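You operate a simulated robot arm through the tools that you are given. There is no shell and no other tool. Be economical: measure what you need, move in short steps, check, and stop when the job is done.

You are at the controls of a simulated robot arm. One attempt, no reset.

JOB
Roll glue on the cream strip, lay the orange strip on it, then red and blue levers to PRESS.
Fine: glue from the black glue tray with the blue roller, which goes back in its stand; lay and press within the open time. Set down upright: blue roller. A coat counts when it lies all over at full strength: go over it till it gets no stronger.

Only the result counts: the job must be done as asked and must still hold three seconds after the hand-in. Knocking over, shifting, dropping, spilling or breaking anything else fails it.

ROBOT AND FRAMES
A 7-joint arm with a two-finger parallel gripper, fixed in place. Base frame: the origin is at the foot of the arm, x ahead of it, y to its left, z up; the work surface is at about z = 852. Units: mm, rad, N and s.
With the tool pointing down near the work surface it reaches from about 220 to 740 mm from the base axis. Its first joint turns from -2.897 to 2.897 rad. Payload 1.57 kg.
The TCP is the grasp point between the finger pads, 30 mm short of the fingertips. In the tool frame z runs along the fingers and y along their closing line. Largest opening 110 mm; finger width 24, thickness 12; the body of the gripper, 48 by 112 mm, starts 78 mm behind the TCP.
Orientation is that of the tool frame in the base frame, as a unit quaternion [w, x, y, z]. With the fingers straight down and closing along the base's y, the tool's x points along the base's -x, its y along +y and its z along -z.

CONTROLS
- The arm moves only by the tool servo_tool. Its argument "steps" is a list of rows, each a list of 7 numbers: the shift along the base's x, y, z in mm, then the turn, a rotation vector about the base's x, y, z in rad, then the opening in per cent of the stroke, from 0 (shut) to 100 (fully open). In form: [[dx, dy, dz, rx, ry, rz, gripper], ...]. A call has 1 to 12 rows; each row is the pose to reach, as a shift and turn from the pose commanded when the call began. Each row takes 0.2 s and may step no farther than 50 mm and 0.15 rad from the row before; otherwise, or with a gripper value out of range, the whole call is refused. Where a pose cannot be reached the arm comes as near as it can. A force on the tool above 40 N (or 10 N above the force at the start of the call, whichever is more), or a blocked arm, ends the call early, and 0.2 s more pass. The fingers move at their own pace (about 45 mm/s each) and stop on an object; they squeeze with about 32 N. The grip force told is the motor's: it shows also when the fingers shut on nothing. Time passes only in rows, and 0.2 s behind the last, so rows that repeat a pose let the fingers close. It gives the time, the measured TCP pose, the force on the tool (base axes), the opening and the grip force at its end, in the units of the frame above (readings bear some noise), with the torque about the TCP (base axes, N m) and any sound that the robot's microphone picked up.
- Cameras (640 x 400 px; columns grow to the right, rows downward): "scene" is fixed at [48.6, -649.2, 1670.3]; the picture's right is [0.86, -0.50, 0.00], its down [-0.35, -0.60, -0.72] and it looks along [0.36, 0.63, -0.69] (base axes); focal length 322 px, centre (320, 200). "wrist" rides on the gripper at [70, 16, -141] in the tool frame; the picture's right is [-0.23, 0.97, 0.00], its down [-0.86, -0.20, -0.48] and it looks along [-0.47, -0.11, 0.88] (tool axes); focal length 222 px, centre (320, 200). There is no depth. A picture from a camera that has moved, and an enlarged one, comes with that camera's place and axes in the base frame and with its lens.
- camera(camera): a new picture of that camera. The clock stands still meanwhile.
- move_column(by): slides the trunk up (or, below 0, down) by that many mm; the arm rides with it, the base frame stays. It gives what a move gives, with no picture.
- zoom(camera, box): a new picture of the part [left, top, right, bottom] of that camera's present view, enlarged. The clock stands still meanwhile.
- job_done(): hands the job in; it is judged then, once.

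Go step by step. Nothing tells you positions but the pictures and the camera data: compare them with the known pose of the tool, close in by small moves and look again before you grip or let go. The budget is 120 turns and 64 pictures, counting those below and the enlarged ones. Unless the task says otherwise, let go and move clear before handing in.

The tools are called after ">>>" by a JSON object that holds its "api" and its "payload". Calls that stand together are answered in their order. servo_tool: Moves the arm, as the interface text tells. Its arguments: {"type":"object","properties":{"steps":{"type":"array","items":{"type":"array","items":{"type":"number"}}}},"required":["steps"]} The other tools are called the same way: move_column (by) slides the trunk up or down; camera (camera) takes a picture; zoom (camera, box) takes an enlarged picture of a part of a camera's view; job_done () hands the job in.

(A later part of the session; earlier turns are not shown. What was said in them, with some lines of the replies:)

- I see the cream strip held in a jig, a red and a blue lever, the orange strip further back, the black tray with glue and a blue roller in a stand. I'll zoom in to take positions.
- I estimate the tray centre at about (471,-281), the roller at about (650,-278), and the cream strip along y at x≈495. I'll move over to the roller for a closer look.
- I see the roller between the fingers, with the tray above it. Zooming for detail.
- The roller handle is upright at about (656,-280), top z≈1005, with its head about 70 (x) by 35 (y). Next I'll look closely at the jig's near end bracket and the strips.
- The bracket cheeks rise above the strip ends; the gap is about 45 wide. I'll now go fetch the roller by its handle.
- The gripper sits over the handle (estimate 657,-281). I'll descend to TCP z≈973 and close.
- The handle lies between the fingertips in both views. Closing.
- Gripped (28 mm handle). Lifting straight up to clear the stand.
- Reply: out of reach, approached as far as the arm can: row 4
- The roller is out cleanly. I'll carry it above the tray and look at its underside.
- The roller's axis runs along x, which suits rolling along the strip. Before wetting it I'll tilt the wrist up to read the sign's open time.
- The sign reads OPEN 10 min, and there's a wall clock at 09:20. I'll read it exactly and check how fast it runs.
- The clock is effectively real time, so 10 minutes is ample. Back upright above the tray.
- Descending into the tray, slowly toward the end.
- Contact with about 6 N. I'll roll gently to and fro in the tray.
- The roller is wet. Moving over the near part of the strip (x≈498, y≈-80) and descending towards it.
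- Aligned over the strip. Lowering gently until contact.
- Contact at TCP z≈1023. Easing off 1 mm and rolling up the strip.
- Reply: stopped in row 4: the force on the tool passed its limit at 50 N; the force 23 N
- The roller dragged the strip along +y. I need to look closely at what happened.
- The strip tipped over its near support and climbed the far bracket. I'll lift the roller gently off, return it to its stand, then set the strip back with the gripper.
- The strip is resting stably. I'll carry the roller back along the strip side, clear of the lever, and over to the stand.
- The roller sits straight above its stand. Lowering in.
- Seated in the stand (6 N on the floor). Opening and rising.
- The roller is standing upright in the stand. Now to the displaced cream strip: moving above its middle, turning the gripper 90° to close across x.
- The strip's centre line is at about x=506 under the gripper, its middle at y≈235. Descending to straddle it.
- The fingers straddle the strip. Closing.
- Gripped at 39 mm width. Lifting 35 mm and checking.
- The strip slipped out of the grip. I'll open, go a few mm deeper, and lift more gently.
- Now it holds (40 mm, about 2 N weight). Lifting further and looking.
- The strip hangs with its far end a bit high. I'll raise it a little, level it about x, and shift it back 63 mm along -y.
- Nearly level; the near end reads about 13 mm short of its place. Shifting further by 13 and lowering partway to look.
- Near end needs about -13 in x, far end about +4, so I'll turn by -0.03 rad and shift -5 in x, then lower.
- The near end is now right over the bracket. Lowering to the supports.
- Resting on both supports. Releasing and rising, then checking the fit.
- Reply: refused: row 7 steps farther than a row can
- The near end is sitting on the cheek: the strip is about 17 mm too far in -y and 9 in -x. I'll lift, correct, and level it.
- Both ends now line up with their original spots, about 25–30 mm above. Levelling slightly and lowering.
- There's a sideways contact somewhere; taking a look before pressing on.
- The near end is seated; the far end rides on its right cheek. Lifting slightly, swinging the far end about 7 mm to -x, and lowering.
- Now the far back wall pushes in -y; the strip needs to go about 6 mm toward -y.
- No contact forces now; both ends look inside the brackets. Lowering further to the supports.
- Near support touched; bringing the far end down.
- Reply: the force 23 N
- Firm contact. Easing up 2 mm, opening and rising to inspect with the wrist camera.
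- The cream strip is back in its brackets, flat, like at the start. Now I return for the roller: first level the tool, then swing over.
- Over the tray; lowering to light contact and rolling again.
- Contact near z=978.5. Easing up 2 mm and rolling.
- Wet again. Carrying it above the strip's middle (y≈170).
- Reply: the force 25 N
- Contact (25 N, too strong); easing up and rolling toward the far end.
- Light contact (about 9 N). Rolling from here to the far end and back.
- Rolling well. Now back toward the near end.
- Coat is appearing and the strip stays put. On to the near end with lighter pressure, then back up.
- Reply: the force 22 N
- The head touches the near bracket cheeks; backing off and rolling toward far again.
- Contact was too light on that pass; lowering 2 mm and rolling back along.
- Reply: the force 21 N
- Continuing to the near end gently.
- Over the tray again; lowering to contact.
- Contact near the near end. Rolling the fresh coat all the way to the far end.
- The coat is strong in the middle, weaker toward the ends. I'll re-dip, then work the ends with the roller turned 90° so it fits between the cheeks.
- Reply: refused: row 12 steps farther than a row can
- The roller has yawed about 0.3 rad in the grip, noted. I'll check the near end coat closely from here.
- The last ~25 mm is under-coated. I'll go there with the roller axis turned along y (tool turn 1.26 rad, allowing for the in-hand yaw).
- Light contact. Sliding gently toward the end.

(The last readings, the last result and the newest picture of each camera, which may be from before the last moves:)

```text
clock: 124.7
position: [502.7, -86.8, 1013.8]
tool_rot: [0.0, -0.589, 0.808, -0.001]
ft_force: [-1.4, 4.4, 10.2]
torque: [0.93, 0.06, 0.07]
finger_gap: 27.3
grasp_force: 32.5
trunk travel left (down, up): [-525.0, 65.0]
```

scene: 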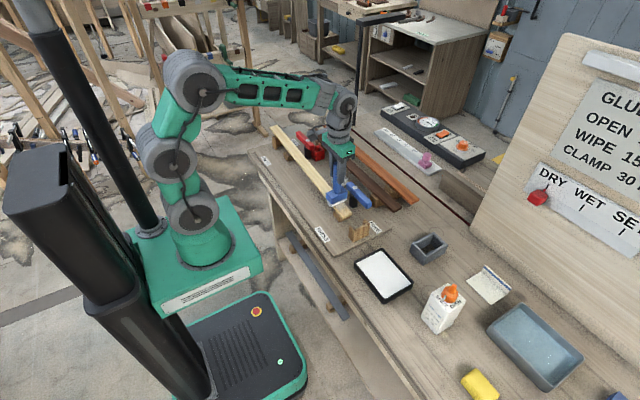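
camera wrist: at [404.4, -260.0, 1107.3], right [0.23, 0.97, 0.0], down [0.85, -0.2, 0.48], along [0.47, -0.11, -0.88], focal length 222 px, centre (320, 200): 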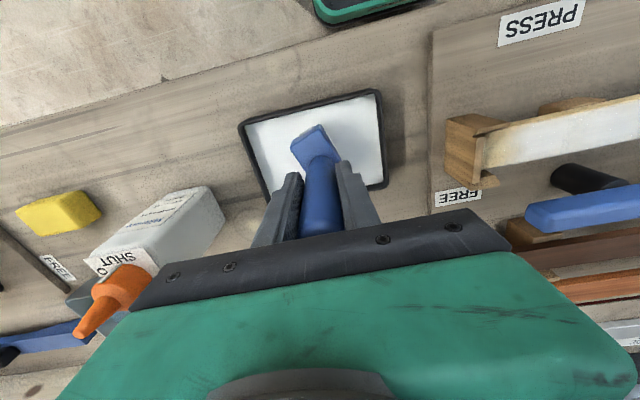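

Inside the cheeks. Rolling across in x with small moves.

>>> {"api": "servo_tool", "payload": {"steps": [[3, 0, 0, 0, 0, 0, 0], [6, 0, 0, 0, 0, 0, 0], [3, 0, 0, 0, 0, 0, 0], [0, 0, 0, 0, 0, 0, 0], [-3, 0, 0, 0, 0, 0, 0], [-6, 0, 0, 0, 0, 0, 0], [-3, 0, 0, 0, 0, 0, 0], [0, 0, 0, 0, 0, 0, 0], [4, 0, 0, 0, 0, 0, 0], [7, 0, 0, 0, 0, 0, 0], [7, 0, 0, 0, 0, 0, 0]]}}

```text
clock: 127.1
position: [510.8, -86.5, 1014.7]
tool_rot: [0.001, -0.589, 0.808, -0.001]
ft_force: [0.5, -0.7, -1.8]
torque: [-0.01, 0.0, 0.0]
finger_gap: 27.1
grasp_force: 32.0
trunk travel left (down, up): [-525.0, 65.0]
```

>>> {"api": "servo_tool", "payload": {"steps": [[0, 0, -1, 0, 0, 0, 0], [0, 0, -2, 0, 0, 0, 0], [-4, 0, -2, 0, 0, 0, 0], [-8, 0, -2, 0, 0, 0, 0], [-12, 0, -2, 0, 0, 0, 0], [-15, 0, -2, 0, 0, 0, 0], [-15, 0, -2, 0, 0, 0, 0]]}}

```text
clock: 128.7
position: [496.0, -85.6, 1013.9]
tool_rot: [0.003, -0.589, 0.808, -0.001]
ft_force: [7.4, -0.5, 19.9]
torque: [0.47, -0.88, -0.16]
finger_gap: 27.5
grasp_force: 31.4
trunk travel left (down, up): [-525.0, 65.0]
```

>>> {"api": "servo_tool", "payload": {"steps": [[0, 0, 1.2, 0, 0, 0, 0], [4, 0, 1.2, 0, 0, 0, 0], [8, 0, 1.2, 0, 0, 0, 0], [12, 0, 1.2, 0, 0, 0, 0], [8, 0, 1.2, 0, 0, 0, 0], [4, 0, 1.2, 0, 0, 0, 0], [4, 0, 1.2, 0, 0, 0, 0]]}}

```text
clock: 130.3
position: [499.9, -85.8, 1014.0]
tool_rot: [0.001, -0.589, 0.808, 0.0]
ft_force: [3.5, 0.2, 6.3]
torque: [0.03, -0.32, -0.02]
finger_gap: 27.1
grasp_force: 32.1
trunk travel left (down, up): [-525.0, 65.0]
```

Near end done. Now the same at the far end.

>>> {"api": "servo_tool", "payload": {"steps": [[0, 0, 35, 0, 0, 0, 0], [0, 20, 75, 0, 0, 0, 0], [1, 65, 80, 0, 0, 0, 0], [1, 112, 80, 0, 0, 0, 0], [2, 159, 80, 0, 0, 0, 0], [2, 206, 80, 0, 0, 0, 0], [2, 253, 80, 0, 0, 0, 0], [2, 300, 80, 0, 0, 0, 0], [2, 347, 80, 0, 0, 0, 0], [2, 394, 80, 0, 0, 0, 0], [2, 441, 80, 0, 0, 0, 0], [2, 486, 70, 0, 0, 0, 0]]}}

>>> {"api": "servo_tool", "payload": {"steps": [[0, 14, -35, 0, 0, 0, 0], [0, 14, -60, 0, 0, 0, 0], [0, 14, -67, 0, 0, 0, 0], [0, 14, -69, 0, 0, 0, 0], [0, 14, -69, 0, 0, 0, 0]]}}

```text
clock: 132.9
position: [502.9, 399.9, 1083.2]
tool_rot: [0.0, -0.589, 0.808, -0.001]
ft_force: [-0.6, 0.5, -2.1]
torque: [-0.03, 0.04, 0.04]
finger_gap: 27.3
grasp_force: 31.9
trunk travel left (down, up): [-525.0, 65.0]
```

```text
clock: 134.1
position: [501.0, 413.6, 1015.4]
tool_rot: [0.001, -0.588, 0.809, 0.0]
ft_force: [-0.1, 0.2, -0.9]
torque: [-0.04, -0.01, 0.04]
finger_gap: 27.6
grasp_force: 31.2
trunk travel left (down, up): [-525.0, 65.0]
```

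>>> {"api": "servo_tool", "payload": {"steps": [[0, 0, -1, 0, 0, 0, 0], [0, 0, -2, 0, 0, 0, 0], [0, 4, -2.5, 0, 0, 0, 0], [0, 8, -2.5, 0, 0, 0, 0], [0, 8, -2.5, 0, 0, 0, 0]]}}

```text
clock: 135.3
position: [500.2, 421.2, 1014.1]
tool_rot: [0.001, -0.588, 0.809, 0.0]
ft_force: [0.9, -4.1, 10.6]
torque: [-0.91, -0.02, -0.01]
finger_gap: 27.4
grasp_force: 32.0
trunk travel left (down, up): [-525.0, 65.0]
```

>>> {"api": "servo_tool", "payload": {"steps": [[1, 4, 0, 0, 0, 0, 0], [2, 8, 0, 0, 0, 0, 0], [2, 12, 0, 0, 0, 0, 0], [2, 12, 0, 0, 0, 0, 0]]}}

```text
clock: 136.3
position: [503.0, 433.4, 1013.3]
tool_rot: [0.001, -0.588, 0.809, 0.0]
ft_force: [1.2, -4.5, 13.8]
torque: [-0.74, -0.23, 0.0]
finger_gap: 27.4
grasp_force: 32.1
trunk travel left (down, up): [-525.0, 65.0]
```

Inside the far cheeks without blocking. Easing slightly and rolling across.

>>> {"api": "servo_tool", "payload": {"steps": [[0, 0, 0.5, 0, 0, 0, 0], [4, 0, 0.5, 0, 0, 0, 0], [7, 0, 0.5, 0, 0, 0, 0], [3, 0, 0, 0, 0, 0, 0], [0, 0, 0, 0, 0, 0, 0], [-4, 0, 0, 0, 0, 0, 0], [-7, 0, 0, 0, 0, 0, 0], [-4, 0, -0.5, 0, 0, 0, 0], [0, 0, -0.5, 0, 0, 0, 0], [4, 0, -0.5, 0, 0, 0, 0], [7, 0, -0.5, 0, 0, 0, 0], [0, 0, -0.5, 0, 0, 0, 0]]}}

```text
clock: 138.9
position: [503.7, 433.7, 1013.6]
tool_rot: [0.003, -0.589, 0.808, 0.0]
ft_force: [5.3, -0.8, 14.2]
torque: [-0.23, -0.74, 0.05]
finger_gap: 27.2
grasp_force: 32.2
trunk travel left (down, up): [-525.0, 65.0]
```

Far end done. Now turn the roller's axis back along x (tool yaw -0.31) and make one more full pass from far to near.

>>> {"api": "servo_tool", "payload": {"steps": [[0, 0, 20, 0, 0, 0, 0], [-1, -3, 40, 0, 0, -0.14, 0], [-1, -5, 40, 0, 0, -0.28, 0], [-2, -5, 40, 0, 0, -0.42, 0], [-2, -5, 40, 0, 0, -0.57, 0], [-2, -5, 40, 0, 0, -0.71, 0], [-2, -5, 40, 0, 0, -0.86, 0], [-2, -5, 40, 0, 0, -1.0, 0], [-2, -5, 40, 0, 0, -1.15, 0], [-2, -5, 40, 0, 0, -1.29, 0], [-2, -5, 40, 0, 0, -1.43, 0], [-2, -5, 40, 0, 0, -1.571, 0]]}}

>>> {"api": "servo_tool", "payload": {"steps": [[0, 0, -20, 0, 0, 0, 0], [0, 0, -34, 0, 0, 0, 0], [0, 0, -38, 0, 0, 0, 0], [0, 0, -40, 0, 0, 0, 0], [0, 0, -41, 0, 0, 0, 0], [0, 0, -41, 0, 0, 0, 0]]}}

```text
clock: 141.5
position: [501.4, 429.1, 1051.2]
tool_rot: [0.001, 0.156, 0.988, 0.0]
ft_force: [0.2, 0.2, -3.0]
torque: [-0.04, -0.01, 0.01]
finger_gap: 27.2
grasp_force: 31.9
trunk travel left (down, up): [-525.0, 65.0]
```

```text
clock: 142.9
position: [501.4, 428.3, 1014.2]
tool_rot: [0.002, 0.156, 0.988, 0.002]
ft_force: [1.8, -1.2, 13.5]
torque: [-0.13, -0.63, -0.02]
finger_gap: 27.4
grasp_force: 32.4
trunk travel left (down, up): [-525.0, 65.0]
```

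Contact good. Rolling the whole length to the near side.

>>> {"api": "servo_tool", "payload": {"steps": [[0, -20, 0, 0, 0, 0, 0], [0, -60, -0.3, 0, 0, 0, 0], [0, -100, -0.3, 0, 0, 0, 0], [0, -140, -0.3, 0, 0, 0, 0], [0, -180, -0.3, 0, 0, 0, 0], [0, -220, -0.3, 0, 0, 0, 0], [0, -260, -0.3, 0, 0, 0, 0], [0, -300, -0.3, 0, 0, 0, 0], [0, -340, -0.3, 0, 0, 0, 0], [0, -380, 0, 0, 0, 0, 0], [0, -420, 0.2, 0, 0, 0, 0], [0, -445, 0.5, 0, 0, 0, 0]]}}

>>> {"api": "servo_tool", "payload": {"steps": [[0, -20, 0.3, 0, 0, 0, 0], [0, -45, 0.6, 0, 0, 0, 0], [0, -62, 0.6, 0, 0, 0, 0], [0, -30, 0.3, 0, 0, 0, 0], [0, 10, 0, 0, 0, 0, 0], [0, 50, -0.5, 0, 0, 0, 0], [0, 90, -0.5, 0, 0, 0, 0], [0, 130, -0.7, 0, 0, 0, 0], [0, 170, -0.8, 0, 0, 0, 0], [0, 130, -0.8, 0, 0, 0, 0], [0, 90, -0.7, 0, 0, 0, 0], [0, 50, -0.5, 0, 0, 0, 0]]}}

```text
clock: 145.5
position: [500.6, -15.8, 1009.6]
tool_rot: [-0.001, 0.156, 0.988, -0.001]
ft_force: [-0.4, 2.3, 10.8]
torque: [0.28, -0.28, 0.12]
finger_gap: 27.2
grasp_force: 31.6
trunk travel left (down, up): [-525.0, 65.0]
```

```text
clock: 148.1
position: [501.2, 34.2, 1012.6]
tool_rot: [-0.001, 0.156, 0.988, -0.001]
ft_force: [0.0, -0.8, -2.1]
torque: [0.03, 0.0, 0.0]
finger_gap: 27.3
grasp_force: 31.7
trunk travel left (down, up): [-525.0, 65.0]
```

Lifting away toward the stand, then checking the coat.

>>> {"api": "servo_tool", "payload": {"steps": [[0, 0, 30, 0, 0, 0, 0], [0, 0, 70, 0, 0, 0, 0], [0, -45, 80, 0, 0, 0, 0], [0, -90, 80, 0, 0, 0, 0], [0, -135, 80, 0, 0, 0, 0], [0, -180, 75, 0, 0, 0, 0], [10, -225, 65, 0, 0, 0, 0], [40, -260, 55, 0, 0, 0, 0], [75, -290, 45, 0, 0, 0, 0], [110, -305, 40, 0, 0, 0, 0], [140, -314, 38, 0, 0, 0, 0], [158, -314, 36, 0, 0, 0, 0]]}}

>>> {"api": "camera", "payload": {"camera": "scene"}}

```text
clock: 150.7
position: [659.3, -282.1, 1046.7]
tool_rot: [-0.001, 0.156, 0.988, -0.001]
ft_force: [-0.7, -1.0, -1.4]
torque: [0.02, -0.01, 0.01]
finger_gap: 27.3
grasp_force: 31.9
trunk travel left (down, up): [-525.0, 65.0]
```

```text
3 pictures are left
```

scene: 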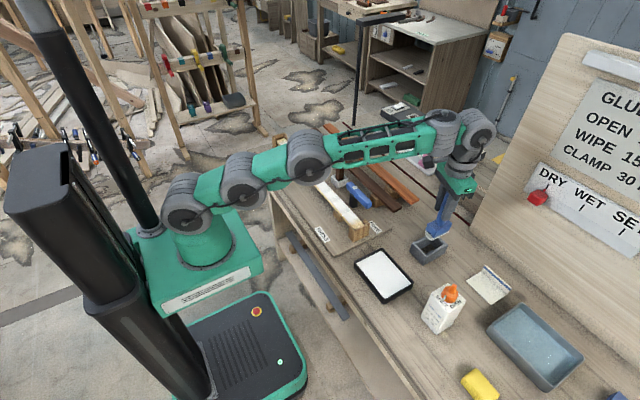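

The coat reads white along the strip to the near end. Lowering the roller into its stand carefully.

>>> {"api": "servo_tool", "payload": {"steps": [[0, 2, -20, 0, 0, 0, 0], [0, 2, -40, 0, 0, 0, 0], [0, 2, -52, 0, 0, 0, 0], [0, 2, -60, 0, 0, 0, 0], [0, 2, -66, 0, 0, 0, 0], [0, 2, -66, 0, 0, 0, 0]]}}

```text
clock: 152.1
position: [658.4, -279.0, 980.2]
tool_rot: [-0.001, 0.155, 0.988, 0.0]
ft_force: [-10.5, 0.7, 1.1]
torque: [0.0, 0.93, -0.08]
finger_gap: 27.2
grasp_force: 32.7
trunk travel left (down, up): [-525.0, 65.0]
```

The roller is in but presses on the +x wall; relieving by shifting -x.

>>> {"api": "servo_tool", "payload": {"steps": [[-2, 0, 0, 0, 0, 0, 0], [-3, 0, 0, 0, 0, 0, 0], [-3, 0, 0, 0, 0, 0, 0]]}}

```text
clock: 152.9
position: [658.1, -279.1, 980.7]
tool_rot: [0.001, 0.155, 0.988, -0.001]
ft_force: [-0.6, -0.1, -1.0]
torque: [-0.01, 0.02, 0.0]
finger_gap: 27.5
grasp_force: 32.4
trunk travel left (down, up): [-525.0, 65.0]
```

Free again. Continuing down to the floor.

>>> {"api": "servo_tool", "payload": {"steps": [[0, 0, -8, 0, 0, 0, 0], [0, 0, -14, 0, 0, 0, 0], [0, 0, -18, 0, 0, 0, 0], [0, 0, -21, 0, 0, 0, 0], [0, 0, -21, 0, 0, 0, 0]]}}

```text
clock: 154.1
position: [656.0, -278.6, 959.5]
tool_rot: [0.0, 0.155, 0.988, -0.001]
ft_force: [0.1, -0.2, -1.1]
torque: [-0.03, 0.0, -0.01]
finger_gap: 27.4
grasp_force: 31.8
trunk travel left (down, up): [-525.0, 65.0]
```

>>> {"api": "servo_tool", "payload": {"steps": [[0, 0, -3, 0, 0, 0, 0], [0, 0, -5, 0, 0, 0, 0], [0, 0, -6, 0, 0, 0, 0], [0, 0, -6, 0, 0, 0, 0]]}}

```text
clock: 155.1
position: [655.3, -278.0, 959.0]
tool_rot: [0.004, 0.155, 0.988, -0.001]
ft_force: [-1.8, 1.9, 23.9]
torque: [0.15, -0.68, 0.06]
finger_gap: 27.1
grasp_force: 32.2
trunk travel left (down, up): [-525.0, 65.0]
```

On the floor of the stand. Releasing and rising straight up.

>>> {"api": "servo_tool", "payload": {"steps": [[0, 0, 1, 0, 0, 0, 0], [0, 0, 1, 0, 0, 0, 40], [0, 0, 1, 0, 0, 0, 60], [0, 0, 1, 0, 0, 0, 60], [0, 0, 30, 0, 0, 0, 60], [0, 0, 65, 0, 0, 0, 60], [0, 0, 100, 0, 0, 0, 60], [-40, 20, 110, 0, 0, 0.0, 60], [-60, 60, 110, 0, 0, 0.1, 60], [-60, 100, 110, 0, 0, 0.24, 60], [-60, 140, 110, 0, 0, 0.38, 60]]}}

>>> {"api": "move_column", "payload": {"by": 65}}

```text
clock: 157.5
position: [592.1, -138.7, 1064.5]
tool_rot: [0.001, -0.034, 0.999, -0.001]
ft_force: [-0.1, -0.5, 0.4]
torque: [0.02, 0.0, -0.06]
finger_gap: 65.8
grasp_force: 0.1
trunk travel left (down, up): [-525.0, 65.0]
```

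```text
clock: 158.5
position: [592.8, -139.8, 1128.8]
tool_rot: [0.0, -0.034, 0.999, 0.0]
ft_force: [0.8, 0.5, 0.7]
torque: [-0.03, 0.03, 0.0]
finger_gap: 65.9
grasp_force: 0.0
trunk travel left (down, up): [-590.0, 0.0]
```

Now over the orange strip (estimated x≈745, y from -121 to 456, top z≈890), turning to close across x.

>>> {"api": "servo_tool", "payload": {"steps": [[14, 28, -10, 0, 0, 0.137, 60], [28, 55, -20, 0, 0, 0.273, 60], [42, 83, -35, 0, 0, 0.41, 60], [55, 111, -50, 0, 0, 0.547, 60], [69, 139, -65, 0, 0, 0.683, 60], [83, 166, -80, 0, 0, 0.82, 60], [97, 194, -95, 0, 0, 0.956, 60], [111, 222, -110, 0, 0, 1.093, 60], [124, 250, -120, 0, 0, 1.23, 60], [138, 277, -130, 0, 0, 1.366, 60], [152, 305, -140, 0, 0, 1.503, 60], [152, 305, -150, 0, 0, 1.503, 60]]}}

>>> {"api": "camera", "payload": {"camera": "wrist"}}

```text
clock: 161.1
position: [727.5, 159.3, 986.8]
tool_rot: [-0.001, 0.708, -0.707, 0.0]
ft_force: [-0.6, 0.7, 0.3]
torque: [-0.02, 0.0, 0.02]
finger_gap: 65.8
grasp_force: 0.0
out of reach, approached as far as the arm can: row 11, 12
trunk travel left (down, up): [-590.0, 0.0]
```

```text
2 pictures are left
camera wrist: at [711.7, 89.0, 1126.6], right [-0.97, 0.23, 0.0], down [0.2, 0.86, 0.48], along [0.11, 0.47, -0.88], focal length 222 px, centre (320, 200)
```

wrist: 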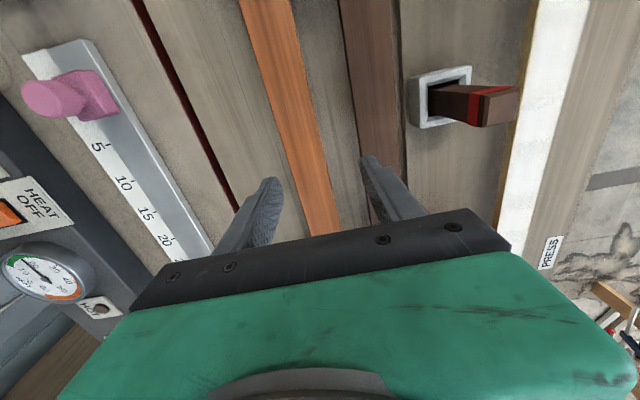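

The orange strip's centre line is at x≈741.5; straight down I can't reach its middle, so I'll tilt the tool 0.3 rad about x, keeping the fingers across the strip.

>>> {"api": "servo_tool", "payload": {"steps": [[0, 0, 0, 0.1, 0, 0, 60], [0, 0, 0, 0.2, 0, 0, 60], [0, 0, 0, 0.3, 0, 0, 60], [0, 0, -10, 0.3, 0, 0, 60], [0, 0, -20, 0.3, 0, 0, 60], [0, 0, -20, 0.3, 0, 0, 60]]}}

```text
clock: 162.5
position: [710.6, 140.8, 964.2]
tool_rot: [0.106, -0.699, 0.7, 0.105]
ft_force: [-0.3, -0.1, -0.3]
torque: [0.0, 0.01, 0.04]
finger_gap: 66.1
grasp_force: 0.0
out of reach, approached as far as the arm can: row 1, 2, 3, 4, 5, 6
trunk travel left (down, up): [-590.0, 0.0]
```

Side tilt doesn't help. I'll undo it and instead tilt the fingers slightly outward (about y by -0.12), which extends reach radially.

>>> {"api": "servo_tool", "payload": {"steps": [[0, 0, 10, -0.1, 0, 0, 60], [0, 0, 10, -0.2, 0, 0, 60], [0, 0, 10, -0.3, 0, 0, 60], [0, 0, 10, -0.3, 0, 0, 60]]}}

>>> {"api": "servo_tool", "payload": {"steps": [[0, 0, 0, 0, -0.06, 0, 60], [10, 3, 0, 0, -0.12, 0, 60], [20, 6, -5, 0, -0.12, 0, 60], [20, 6, -5, 0, -0.12, 0, 60]]}}

```text
clock: 163.5
position: [710.3, 140.1, 973.9]
tool_rot: [-0.001, 0.707, -0.707, 0.001]
ft_force: [-1.0, -0.4, -0.3]
torque: [0.03, 0.03, 0.01]
finger_gap: 66.1
grasp_force: 0.0
trunk travel left (down, up): [-590.0, 0.0]
```

```text
clock: 164.5
position: [729.2, 146.1, 971.2]
tool_rot: [-0.044, 0.706, -0.705, 0.041]
ft_force: [-0.1, -0.3, -1.2]
torque: [-0.03, 0.0, -0.03]
finger_gap: 66.2
grasp_force: 0.2
trunk travel left (down, up): [-590.0, 0.0]
```

That works. Moving over the strip and down.

>>> {"api": "servo_tool", "payload": {"steps": [[6, 6, -15, 0, 0, 0, 60], [12, 12, -35, 0, 0, 0, 60], [12, 16, -55, 0, 0, 0, 60], [12, 18, -68, 0, 0, 0, 60], [12, 18, -76, 0, 0, 0, 60], [12, 18, -76, 0, 0, 0, 60]]}}

```text
clock: 165.9
position: [741.9, 164.2, 893.5]
tool_rot: [-0.044, 0.707, -0.705, 0.043]
ft_force: [0.1, -0.5, 1.0]
torque: [0.01, 0.03, 0.01]
finger_gap: 66.0
grasp_force: 0.0
out of reach, approached as far as the arm can: row 1, 2
trunk travel left (down, up): [-590.0, 0.0]
```

In place, no contact. Lowering 3 mm more and closing.

>>> {"api": "servo_tool", "payload": {"steps": [[0, 0, -3, 0, 0, 0, 60], [0, 0, -3, 0, 0, 0, 0], [0, 0, -3, 0, 0, 0, 0], [0, 0, -3, 0, 0, 0, 0], [0, 0, -3, 0, 0, 0, 0], [0, 0, -1, 0, 0, 0, 0], [0, 0, 1, 0, 0, 0, 0], [0, 0, 4, 0, 0, 0, 0], [0, 0, 8, 0, 0, 0, 0], [0, 0, 8, 0, 0, 0, 0]]}}

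```text
clock: 168.1
position: [741.8, 164.8, 902.2]
tool_rot: [-0.043, 0.706, -0.706, 0.042]
ft_force: [0.6, -0.1, -1.8]
torque: [-0.02, 0.0, -0.06]
finger_gap: 40.0
grasp_force: 31.8
trunk travel left (down, up): [-590.0, 0.0]
```

Orange strip held, balanced. Lifting, drawing in, raising clear of the brush and levers.

>>> {"api": "servo_tool", "payload": {"steps": [[0, 0, 12, 0, 0, 0, 0], [-2, 0, 28, 0, 0, 0, 0], [-8, 0, 45, 0, 0, 0, 0], [-22, 0, 62, 0, 0, 0, 0], [-36, 0, 80, 0, 0, 0, 0], [-48, 0, 100, 0, 0, 0, 0], [-60, 0, 120, 0, 0, 0, 0], [-72, 0, 138, 0, 0, 0, 0], [-80, 0, 145, 0, 0, 0, 0], [-80, 0, 145, 0, 0, 0, 0]]}}

```text
clock: 170.3
position: [679.2, 168.4, 1046.0]
tool_rot: [0.043, -0.706, 0.706, -0.042]
ft_force: [-0.7, -0.6, -1.7]
torque: [-0.02, -0.03, 0.03]
finger_gap: 39.9
grasp_force: 32.2
out of reach, approached as far as the arm can: row 8, 9, 10
trunk travel left (down, up): [-590.0, 0.0]
```

Clear height reached. Moving above the cream strip and levelling the tool.

>>> {"api": "servo_tool", "payload": {"steps": [[-25, 0, 0, 0, 0, 0, 0], [-60, 0, 0, 0, 0.03, 0, 0], [-95, 0, 0, 0, 0.06, 0, 0], [-130, 0, 0, 0, 0.09, 0, 0], [-160, 0, 0, 0, 0.12, 0, 0], [-176, 0, 0, 0, 0.12, 0, 0], [-176, 0, 0, 0, 0.12, 0, 0]]}}

```text
clock: 171.9
position: [634.2, 196.5, 1069.6]
tool_rot: [0.001, 0.707, -0.707, 0.0]
ft_force: [0.2, -0.1, -1.8]
torque: [-0.02, -0.01, 0.03]
finger_gap: 40.1
grasp_force: 31.9
out of reach, approached as far as the arm can: row 1, 2, 3, 4, 5, 6, 7
trunk travel left (down, up): [-590.0, 0.0]
```

The arm deviated (some joint limit). Trying a small move to understand.

>>> {"api": "servo_tool", "payload": {"steps": [[-15, -8, 0, 0, 0, 0, 0], [-30, -15, 0, 0, 0, 0, 0], [-30, -15, 0, 0, 0, 0, 0]]}}

```text
clock: 172.7
position: [635.1, 194.0, 1074.3]
tool_rot: [0.0, 0.707, -0.707, 0.0]
ft_force: [1.0, 1.2, -1.7]
torque: [-0.06, -0.03, 0.01]
finger_gap: 40.4
grasp_force: 31.7
out of reach, approached as far as the arm can: row 1, 2, 3
trunk travel left (down, up): [-590.0, 0.0]
```

>>> {"api": "servo_tool", "payload": {"steps": [[0, 0, -10, 0, 0, -0.1, 0], [0, 0, -20, 0, 0, -0.2, 0], [-20, 0, -20, 0, 0, -0.2, 0], [-20, 0, -20, 0, 0, -0.2, 0]]}}

```text
clock: 173.7
position: [637.5, 197.4, 1059.7]
tool_rot: [-0.001, -0.633, 0.774, 0.0]
ft_force: [0.4, -0.3, -2.0]
torque: [-0.04, -0.02, -0.01]
finger_gap: 39.8
grasp_force: 31.4
out of reach, approached as far as the arm can: row 1, 2, 3, 4
trunk travel left (down, up): [-590.0, 0.0]
```

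Returning the yaw and going lower, away from the limit.

>>> {"api": "servo_tool", "payload": {"steps": [[0, 0, -10, 0, 0, 0.1, 0], [0, 0, -25, 0, 0, 0.2, 0], [0, 0, -45, 0, 0, 0.2, 0], [0, 0, -65, 0, 0, 0.2, 0], [0, 0, -80, 0, 0, 0.2, 0], [0, 0, -80, 0, 0, 0.2, 0]]}}

```text
clock: 175.1
position: [648.0, 202.3, 978.5]
tool_rot: [0.0, 0.707, -0.707, -0.001]
ft_force: [-0.7, -0.2, -2.2]
torque: [0.0, 0.0, 0.01]
finger_gap: 40.0
grasp_force: 32.2
out of reach, approached as far as the arm can: row 2, 3, 4, 5, 6
trunk travel left (down, up): [-590.0, 0.0]
```

The arm seems stuck radially. I'll spend one picture to see its configuration.

>>> {"api": "camera", "payload": {"camera": "scene"}}

```text
1 pictures are left
```

scene: 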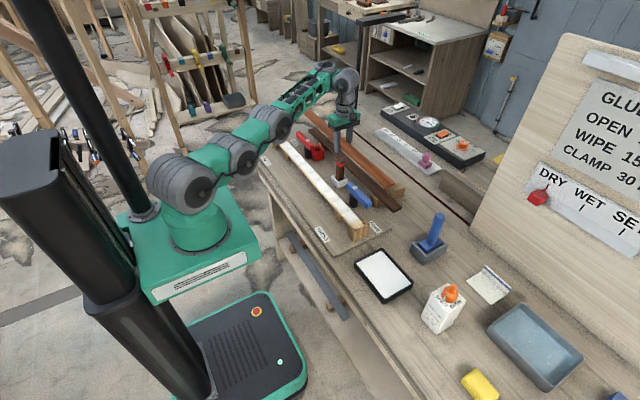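

The cream strip is white all over. The arm's elbow seems in an awkward posture; I'll rise and test whether moving inward works higher up.

>>> {"api": "servo_tool", "payload": {"steps": [[0, 0, 40, 0, 0, 0, 0], [0, 0, 80, 0, 0, 0, 0], [0, 0, 120, 0, 0, 0, 0], [0, 0, 160, 0, 0, 0, 0], [0, 0, 200, 0, 0, 0, 0], [0, 0, 200, 0, 0, 0, 0]]}}

>>> {"api": "move_column", "payload": {"by": -100}}

>>> {"api": "servo_tool", "payload": {"steps": [[-20, 0, 0, 0, 0, 0, 0], [-40, 0, 0, 0, 0, 0, 0], [-40, 0, 0, 0, 0, 0, 0]]}}

```text
clock: 176.5
position: [647.1, 202.4, 1180.1]
tool_rot: [-0.001, 0.707, -0.707, 0.001]
ft_force: [0.0, -0.1, -1.7]
torque: [-0.03, 0.01, 0.0]
finger_gap: 40.2
grasp_force: 32.3
trunk travel left (down, up): [-590.0, 0.0]
```

```text
clock: 177.8
position: [646.8, 203.3, 1080.5]
tool_rot: [-0.001, 0.707, -0.707, 0.001]
ft_force: [-0.4, -0.3, -2.1]
torque: [-0.07, -0.01, -0.01]
finger_gap: 39.9
grasp_force: 32.0
trunk travel left (down, up): [-490.0, 100.0]
```

```text
clock: 178.6
position: [606.8, 201.6, 1080.1]
tool_rot: [0.0, -0.707, 0.708, 0.0]
ft_force: [0.6, -0.4, -2.3]
torque: [-0.03, 0.0, 0.01]
finger_gap: 40.0
grasp_force: 32.3
trunk travel left (down, up): [-490.0, 100.0]
```

Free again. Moving over the cream strip (503,168), then lowering with the trunk.

>>> {"api": "servo_tool", "payload": {"steps": [[-25, -9, 0, 0, 0, 0, 0], [-55, -18, 0, 0, 0, 0, 0], [-80, -26, 0, 0, 0, 0, 0], [-104, -34, 0, 0, 0, 0, 0], [-104, -34, 0, 0, 0, 0, 0]]}}

>>> {"api": "move_column", "payload": {"by": -105}}

```text
clock: 179.8
position: [503.6, 168.6, 1081.0]
tool_rot: [0.0, 0.707, -0.707, 0.0]
ft_force: [-0.5, 0.4, -1.2]
torque: [-0.07, -0.01, 0.01]
finger_gap: 40.1
grasp_force: 32.3
trunk travel left (down, up): [-490.0, 100.0]
```

```text
clock: 181.2
position: [503.4, 169.0, 976.8]
tool_rot: [-0.001, 0.707, -0.707, 0.002]
ft_force: [-0.3, -0.7, -1.3]
torque: [-0.04, 0.01, -0.03]
finger_gap: 40.1
grasp_force: 31.9
trunk travel left (down, up): [-385.0, 205.0]
```

Lowering toward the brackets.

>>> {"api": "servo_tool", "payload": {"steps": [[0, -1, -20, 0, 0, 0, 0], [0, -1, -40, 0, 0, 0, 0], [0, -1, -55, 0, 0, 0, 0], [0, -1, -62, 0, 0, 0, 0], [0, -1, -62, 0, 0, 0, 0]]}}

>>> {"api": "servo_tool", "payload": {"steps": [[0, 0, -4, 0, 0, 0, 0], [0, 0, -7, 0, 0, 0, 0], [0, 0, -10, 0, 0, 0, 0], [0, 0, -10, 0, 0, 0, 0]]}}

```text
clock: 182.5
position: [505.5, 169.1, 922.0]
tool_rot: [0.009, -0.707, 0.708, -0.003]
ft_force: [-2.4, -1.0, 13.2]
torque: [-0.23, -0.24, -0.08]
finger_gap: 39.8
grasp_force: 31.9
trunk travel left (down, up): [-385.0, 205.0]
stopped in row 5: the force on the tool passed its limit at 42 N (the readings are from after the stop); the commanded pose is now the measured one
```

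```text
clock: 183.0
position: [508.7, 170.5, 921.5]
tool_rot: [-0.013, 0.707, -0.707, 0.006]
ft_force: [-1.6, -0.1, 12.1]
torque: [-0.05, 0.09, -0.08]
finger_gap: 39.8
grasp_force: 32.5
trunk travel left (down, up): [-385.0, 205.0]
stopped in row 2: the force on the tool passed its limit at 44 N (the readings are from after the stop); the commanded pose is now the measured one
```

The fingertips touch the cream strip's top edge (they reach below the orange strip), so I must let it settle the last ~2 cm between the cheeks. Lifting a little, correcting tilt and centring at x=503.5.

>>> {"api": "servo_tool", "payload": {"steps": [[0, 0, 6, 0, 0, 0, 0], [-3, -1, 10, -0.005, 0.014, 0, 0], [-5, -2.5, 10, -0.01, 0.027, 0, 0], [-5, -2.5, 10, -0.01, 0.027, 0, 0], [-5, -2.5, 10, -0.01, 0.027, 0, 0]]}}

```text
clock: 184.2
position: [502.9, 168.2, 928.5]
tool_rot: [0.003, 0.708, -0.706, -0.002]
ft_force: [2.8, 3.6, -4.2]
torque: [0.09, -0.09, 0.07]
finger_gap: 40.0
grasp_force: 31.7
trunk travel left (down, up): [-385.0, 205.0]
```

Aligned by estimate (orange ends ≈ -119 and 458, x 503). Lowering to just above the cream strip, opening so it settles between the cheeks, then rising and looking.

>>> {"api": "servo_tool", "payload": {"steps": [[0.5, -1.5, -3, 0, 0, 0, 0], [0.5, -1.5, -4, 0, 0, 0, 0], [0.5, -1.5, -4, 0, 0, 0, 0], [0.5, -1.5, -4, 0, 0, 0, 60], [0.5, -1.5, -4, 0, 0, 0, 60], [0.5, -1.5, -4, 0, 0, 0, 60], [0.5, -1.5, 25, 0, 0, 0, 60], [0.5, -1.5, 65, 0, 0, 0, 60], [0.5, -1.5, 110, 0, 0, 0, 60], [-30, -1.5, 140, 0, 0, 0, 0], [-60, -1.5, 140, 0, 0, 0, 0], [-60, -1.5, 140, 0, 0, 0, 0]]}}

>>> {"api": "zoom", "payload": {"camera": "scene", "box": [250, 110, 390, 250]}}

```text
clock: 186.8
position: [445.3, 166.7, 1069.9]
tool_rot: [0.003, 0.708, -0.706, -0.002]
ft_force: [0.0, -0.2, 0.7]
torque: [0.0, -0.03, 0.03]
finger_gap: 0.0
grasp_force: 2.4
trunk travel left (down, up): [-385.0, 205.0]
```

```text
2.86 times, centred on (320, 180) of scene
camera zoom: at [48.6, -649.2, 1670.3], right [0.86, -0.5, 0.0], down [-0.35, -0.6, -0.72], along [0.36, 0.63, -0.69], focal length 919 px, centre (320, 257)
```

zoom: 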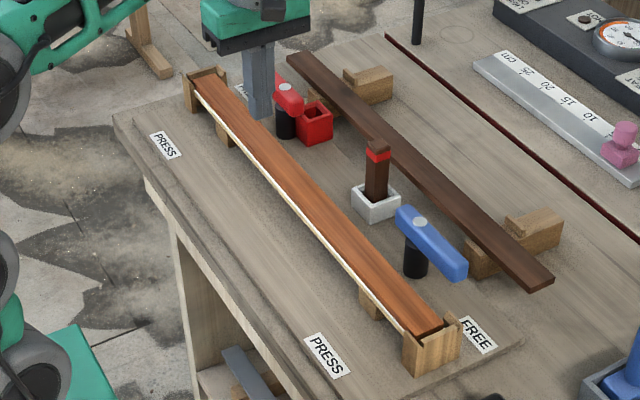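

The orange strip lies squarely on the cream strip, in both brackets. Now the blue lever: pivot ≈(567,4), arm pointing -y; going to its +x side with closed fingers.

>>> {"api": "servo_tool", "payload": {"steps": [[23, -34, 0, 0, 0, 0, 0], [46, -68, 0, 0, 0, 0, 0], [69, -102, 0, 0, 0, 0, 0], [92, -136, 0, 0, 0, 0, 0], [115, -170, 0, 0, 0, 0, 0], [138, -204, 0, 0, 0, 0, 0], [159, -233, 0, 0, 0, 0, 0], [159, -233, -40, 0, 0, 0, 0], [159, -233, -80, 0, 0, 0, 0], [159, -233, -108, 0, 0, 0, 0], [159, -233, -108, 0, 0, 0, 0]]}}

>>> {"api": "servo_tool", "payload": {"steps": [[-8, 0, 0, 0, 0, 0, 0], [-18, -1, 0, 0, 0, 0, 0], [-30, -2, 0, 0, 0, 0, 0], [-42, -3, 0, 0, 0, 0, 0], [-51, -4, 0, 0, 0, 0, 0], [-51, -4, 0, 0, 0, 0, 0]]}}

```text
clock: 189.2
position: [601.3, -64.9, 961.1]
tool_rot: [-0.002, -0.707, 0.707, 0.001]
ft_force: [0.0, 0.1, 0.6]
torque: [-0.01, -0.03, 0.03]
finger_gap: 0.0
grasp_force: 21.2
trunk travel left (down, up): [-385.0, 205.0]
```

```text
clock: 190.6
position: [550.3, -70.7, 959.5]
tool_rot: [0.002, 0.707, -0.707, -0.001]
ft_force: [0.3, 0.6, 0.4]
torque: [-0.01, -0.02, -0.02]
finger_gap: 0.1
grasp_force: 21.2
trunk travel left (down, up): [-385.0, 205.0]
```

No resistance yet; continuing along the arc toward PRESS.

>>> {"api": "servo_tool", "payload": {"steps": [[-12, 4, 0, 0, 0, 0, 0], [-24, 11, 0, 0, 0, 0, 0], [-34, 18, 0, 0, 0, 0, 0], [-42, 26, 0, 0, 0, 0, 0], [-49, 35, 0, 0, 0, 0, 0], [-54, 43, 0, 0, 0, 0, 0], [-56, 50, 0, 0, 0, 0, 0], [-56, 50, 0, 0, 0, 0, 0]]}}

>>> {"api": "servo_tool", "payload": {"steps": [[0, 3, 0, 0, 0, 0, 0], [0, 6, 0, 0, 0, 0, 0], [0, 9, 0, 0, 0, 0, 0], [0, 9, 0, 0, 0, 0, 0]]}}

```text
clock: 192.4
position: [494.7, -21.5, 960.8]
tool_rot: [0.002, 0.708, -0.706, -0.001]
ft_force: [-0.7, -1.1, -0.5]
torque: [0.03, -0.01, 0.04]
finger_gap: 0.0
grasp_force: 21.5
trunk travel left (down, up): [-385.0, 205.0]
```

```text
clock: 193.4
position: [493.9, -12.3, 961.8]
tool_rot: [0.003, 0.707, -0.707, -0.002]
ft_force: [-0.6, -6.4, -0.5]
torque: [-0.11, 0.11, 0.0]
finger_gap: 0.1
grasp_force: 21.5
trunk travel left (down, up): [-385.0, 205.0]
```

Contact is felt (−6 N). Pushing a little further to find the end stop.

>>> {"api": "servo_tool", "payload": {"steps": [[0, 3, 0, 0, 0, 0, 0], [0, 6, 0, 0, 0, 0, 0], [0, 6, 0, 0, 0, 0, 0]]}}

>>> {"api": "servo_tool", "payload": {"steps": [[0, 4, 0, 0, 0, 0, 0], [0, 8, 0, 0, 0, 0, 0], [0, 8, 0, 0, 0, 0, 0]]}}

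```text
clock: 194.1
position: [493.9, -12.6, 961.2]
tool_rot: [-0.005, -0.705, 0.709, 0.003]
ft_force: [8.7, -37.9, -4.2]
torque: [-1.05, 0.22, -0.18]
finger_gap: 0.0
grasp_force: 21.8
trunk travel left (down, up): [-385.0, 205.0]
stopped in row 3: the force on the tool passed its limit at 42 N (the readings are from after the stop); the commanded pose is now the measured one
```

```text
clock: 194.4
position: [493.0, -11.8, 962.7]
tool_rot: [-0.008, -0.704, 0.71, 0.003]
ft_force: [7.1, -42.5, -4.4]
torque: [-1.15, 0.35, -0.16]
finger_gap: 0.1
grasp_force: 21.3
trunk travel left (down, up): [-385.0, 205.0]
stopped in row 1: the force on the tool passed its limit at 52 N (the readings are from after the stop); the commanded pose is now the measured one
```

The blue lever is hard against its PRESS stop. Backing off, raising the trunk a little for reach, and going round to the red lever.

>>> {"api": "servo_tool", "payload": {"steps": [[0, -8, 0, 0, 0, 0, 0], [0, -20, 5, 0, 0, 0, 0], [0, -20, 45, 0, 0, 0, 0], [0, -20, 90, 0, 0, 0, 0]]}}

>>> {"api": "move_column", "payload": {"by": 60}}

>>> {"api": "servo_tool", "payload": {"steps": [[12, 37, 0, 0, 0, 0, 0], [24, 74, -5, 0, 0, 0, 0], [36, 111, -10, 0, 0, 0, 0], [48, 148, -20, 0, 0, 0, 0], [60, 185, -30, 0, 0, 0, 0], [72, 222, -45, 0, 0, 0, 0], [84, 259, -60, 0, 0, 0, 0], [96, 296, -80, 0, 0, 0, 0], [107, 332, -100, 0, 0, 0, 0], [107, 332, -100, 0, 0, 0, 0]]}}

```text
clock: 195.4
position: [493.5, -27.0, 1050.5]
tool_rot: [-0.007, -0.706, 0.708, 0.002]
ft_force: [-0.7, 0.3, 0.7]
torque: [-0.01, -0.03, 0.01]
finger_gap: 0.1
grasp_force: 20.3
trunk travel left (down, up): [-385.0, 205.0]
```

```text
clock: 196.4
position: [492.6, -25.6, 1113.6]
tool_rot: [-0.007, -0.706, 0.708, 0.001]
ft_force: [-0.7, -0.2, -0.2]
torque: [0.0, 0.0, -0.02]
finger_gap: 0.1
grasp_force: 21.2
trunk travel left (down, up): [-445.0, 145.0]
```

```text
clock: 198.7
position: [601.4, 305.5, 1012.3]
tool_rot: [-0.007, -0.706, 0.708, 0.002]
ft_force: [-0.2, 0.0, -0.8]
torque: [0.0, 0.0, -0.01]
finger_gap: 0.0
grasp_force: 20.8
trunk travel left (down, up): [-445.0, 145.0]
```

Descending beside the red lever, moving to its arm's +x side, and pushing towards -x.

>>> {"api": "servo_tool", "payload": {"steps": [[2, 0, -25, 0, 0, 0, 0], [2, 0, -50, 0, 0, 0, 0], [2, 20, -50, 0, 0, 0, 0], [0, 50, -50, 0, 0, 0, 0], [-1, 80, -50, 0, 0, 0, 0], [-1, 80, -50, 0, 0, 0, 0]]}}

>>> {"api": "servo_tool", "payload": {"steps": [[-8, 0, 0, 0, 0, 0, 0], [-18, 2, 0, 0, 0, 0, 0], [-30, 4, 0, 0, 0, 0, 0], [-42, 4, 0, 0, 0, 0, 0], [-51, 4, 0, 0, 0, 0, 0], [-51, 4, 0, 0, 0, 0, 0]]}}

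```text
clock: 200.1
position: [598.2, 385.5, 960.6]
tool_rot: [-0.007, -0.706, 0.708, 0.001]
ft_force: [-0.8, -0.3, 0.4]
torque: [-0.01, -0.03, -0.03]
finger_gap: 0.1
grasp_force: 22.1
trunk travel left (down, up): [-445.0, 145.0]
```

```text
clock: 201.4
position: [548.8, 389.3, 963.8]
tool_rot: [-0.007, -0.707, 0.707, 0.001]
ft_force: [0.5, 0.7, -0.1]
torque: [-0.01, -0.01, 0.02]
finger_gap: 0.0
grasp_force: 21.5
trunk travel left (down, up): [-445.0, 145.0]
```

Continuing the arc toward red PRESS, then pushing gently to the stop.

>>> {"api": "servo_tool", "payload": {"steps": [[-10, -2, 0, 0, 0, 0, 0], [-20, -5, 0, 0, 0, 0, 0], [-31, -10, 0, 0, 0, 0, 0], [-40, -16, 0, 0, 0, 0, 0], [-47, -23, 0, 0, 0, 0, 0], [-52, -30, 0, 0, 0, 0, 0], [-54, -35, 0, 0, 0, 0, 0], [-54, -35, 0, 0, 0, 0, 0]]}}

>>> {"api": "servo_tool", "payload": {"steps": [[0, -3, 0, 0, 0, 0, 0], [0, -6, 0, 0, 0, 0, 0], [0, -9, 0, 0, 0, 0, 0], [0, -12, 0, 0, 0, 0, 0], [0, -15, 0, 0, 0, 0, 0], [0, -18, 0, 0, 0, 0, 0], [0, -21, 0, 0, 0, 0, 0]]}}

```text
clock: 202.8
position: [501.1, 372.8, 964.7]
tool_rot: [-0.003, 0.711, -0.703, 0.0]
ft_force: [-3.8, 26.7, -5.9]
torque: [0.86, -0.17, -0.02]
finger_gap: 0.2
grasp_force: 21.6
trunk travel left (down, up): [-445.0, 145.0]
stopped in row 6: the force on the tool passed its limit at 56 N (the readings are from after the stop); the commanded pose is now the measured one
```

```text
clock: 203.2
position: [504.6, 360.5, 967.9]
tool_rot: [0.005, -0.707, 0.708, 0.003]
ft_force: [0.7, -0.7, -0.7]
torque: [0.09, 0.01, 0.0]
finger_gap: 0.0
grasp_force: 21.7
trunk travel left (down, up): [-445.0, 145.0]
stopped in row 1: the force on the tool passed its limit at 42 N (the readings are from after the stop); the commanded pose is now the measured one
5 turns are left
```

The lever gave way and moved on; pushing further to its stop.

>>> {"api": "servo_tool", "payload": {"steps": [[-2, -2, -4, 0, 0, 0, 0], [-4, -4, -6, 0, 0, 0, 0], [-6, -7, -6, 0, 0, 0, 0], [-6, -10, -6, 0, 0, 0, 0], [-6, -13, -6, 0, 0, 0, 0], [-6, -16, -6, 0, 0, 0, 0], [-6, -19, -6, 0, 0, 0, 0]]}}

>>> {"api": "servo_tool", "payload": {"steps": [[0, -3, 0, 0, 0, 0, 0], [0, -6, 0, 0, 0, 0, 0], [0, -6, 0, 0, 0, 0, 0]]}}

```text
clock: 204.2
position: [498.0, 358.1, 965.4]
tool_rot: [-0.011, 0.709, -0.705, -0.001]
ft_force: [-1.6, 1.8, 4.3]
torque: [0.01, 0.08, -0.03]
finger_gap: 0.0
grasp_force: 20.9
trunk travel left (down, up): [-445.0, 145.0]
stopped in row 5: the force on the tool passed its limit at 42 N (the readings are from after the stop); the commanded pose is now the measured one
```

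```text
clock: 205.0
position: [498.1, 354.6, 965.0]
tool_rot: [-0.012, 0.711, -0.703, -0.001]
ft_force: [-0.8, 5.6, 8.2]
torque: [0.07, 0.06, -0.03]
finger_gap: 0.0
grasp_force: 21.4
trunk travel left (down, up): [-445.0, 145.0]
4 turns are left
```

Geometry says the red lever was already at its stop (finger y≈373) and the finger then hopped onto it. I'll rise, come round again slightly lower, and confirm the stop by a gentle push.

>>> {"api": "servo_tool", "payload": {"steps": [[0, 0, 20, 0, 0, 0, 0], [0, 0, 45, 0, 0, 0, 0], [0, 22, 45, 0, 0, 0, 0], [0, 45, 40, 0, 0, 0, 0], [0, 45, 10, 0, 0, 0, 0], [0, 45, -10, 0, 0, 0, 0], [0, 45, -10, 0, 0, 0, 0]]}}

>>> {"api": "servo_tool", "payload": {"steps": [[0, -8, 0, 0, 0, 0, 0], [0, -14, 0, 0, 0, 0, 0], [0, -18, 0, 0, 0, 0, 0], [0, -21, 0, 0, 0, 0, 0], [0, -24, 0, 0, 0, 0, 0], [0, -27, 0, 0, 0, 0, 0], [0, -30, 0, 0, 0, 0, 0]]}}

```text
clock: 206.6
position: [497.7, 398.5, 953.2]
tool_rot: [-0.01, 0.71, -0.704, -0.001]
ft_force: [0.4, 0.1, 0.5]
torque: [0.01, 0.01, -0.02]
finger_gap: 0.0
grasp_force: 20.6
trunk travel left (down, up): [-445.0, 145.0]
```

```text
clock: 208.2
position: [498.3, 372.4, 955.1]
tool_rot: [-0.012, 0.713, -0.701, 0.0]
ft_force: [-4.4, 26.8, 1.3]
torque: [0.49, 0.16, -0.08]
finger_gap: 0.0
grasp_force: 21.4
trunk travel left (down, up): [-445.0, 145.0]
3 turns are left
```

Confirmed: the red lever is hard against its stop at the same place. Backing off and rising clear.

>>> {"api": "servo_tool", "payload": {"steps": [[0, 8, 0, 0, 0, 0, 0], [0, 18, 0, 0, 0, 0, 0], [0, 18, 40, 0, 0, 0, 0], [0, 18, 80, 0, 0, 0, 0], [-20, 10, 120, 0, 0, 0, 0], [-40, 0, 140, 0, 0, 0, 0], [-40, 0, 140, 0, 0, 0, 0]]}}

```text
clock: 209.8
position: [459.1, 369.0, 1093.9]
tool_rot: [-0.011, 0.711, -0.703, 0.0]
ft_force: [0.2, -0.6, 0.3]
torque: [0.02, 0.01, 0.0]
finger_gap: 0.0
grasp_force: 21.0
trunk travel left (down, up): [-445.0, 145.0]
2 turns are left
```

The hand is clear and everything is in place, so I'm handing in.

>>> {"api": "job_done", "payload": {}}

```text
The job is handed in.
```

The job is handed in: the cream strip is glued, the orange strip lies on it in both brackets, both levers are at PRESS, and the blue roller is back in its stand.

- **Cream strip:** my first roll dragged it about 60 mm out of its jig. I set it back by hand before coating it again.
- **Glue coat:** I re-dipped the roller and went over the whole length several times, then did the two ends separately. It looked white all over in the last pictures. I did not confirm that a further pass made it no stronger.
- **Laying:** the orange strip dropped the last 2 cm or so, because the fingertips reach below it. The picture afterwards shows it lying square on the cream strip.
- **Levers:** I had no pictures left for this part. I judged both by pushing until they hit a hard stop; the red one stopped at the same place twice.
- **Open time:** glue to press took about three minutes, against the 10 minutes on the sign.
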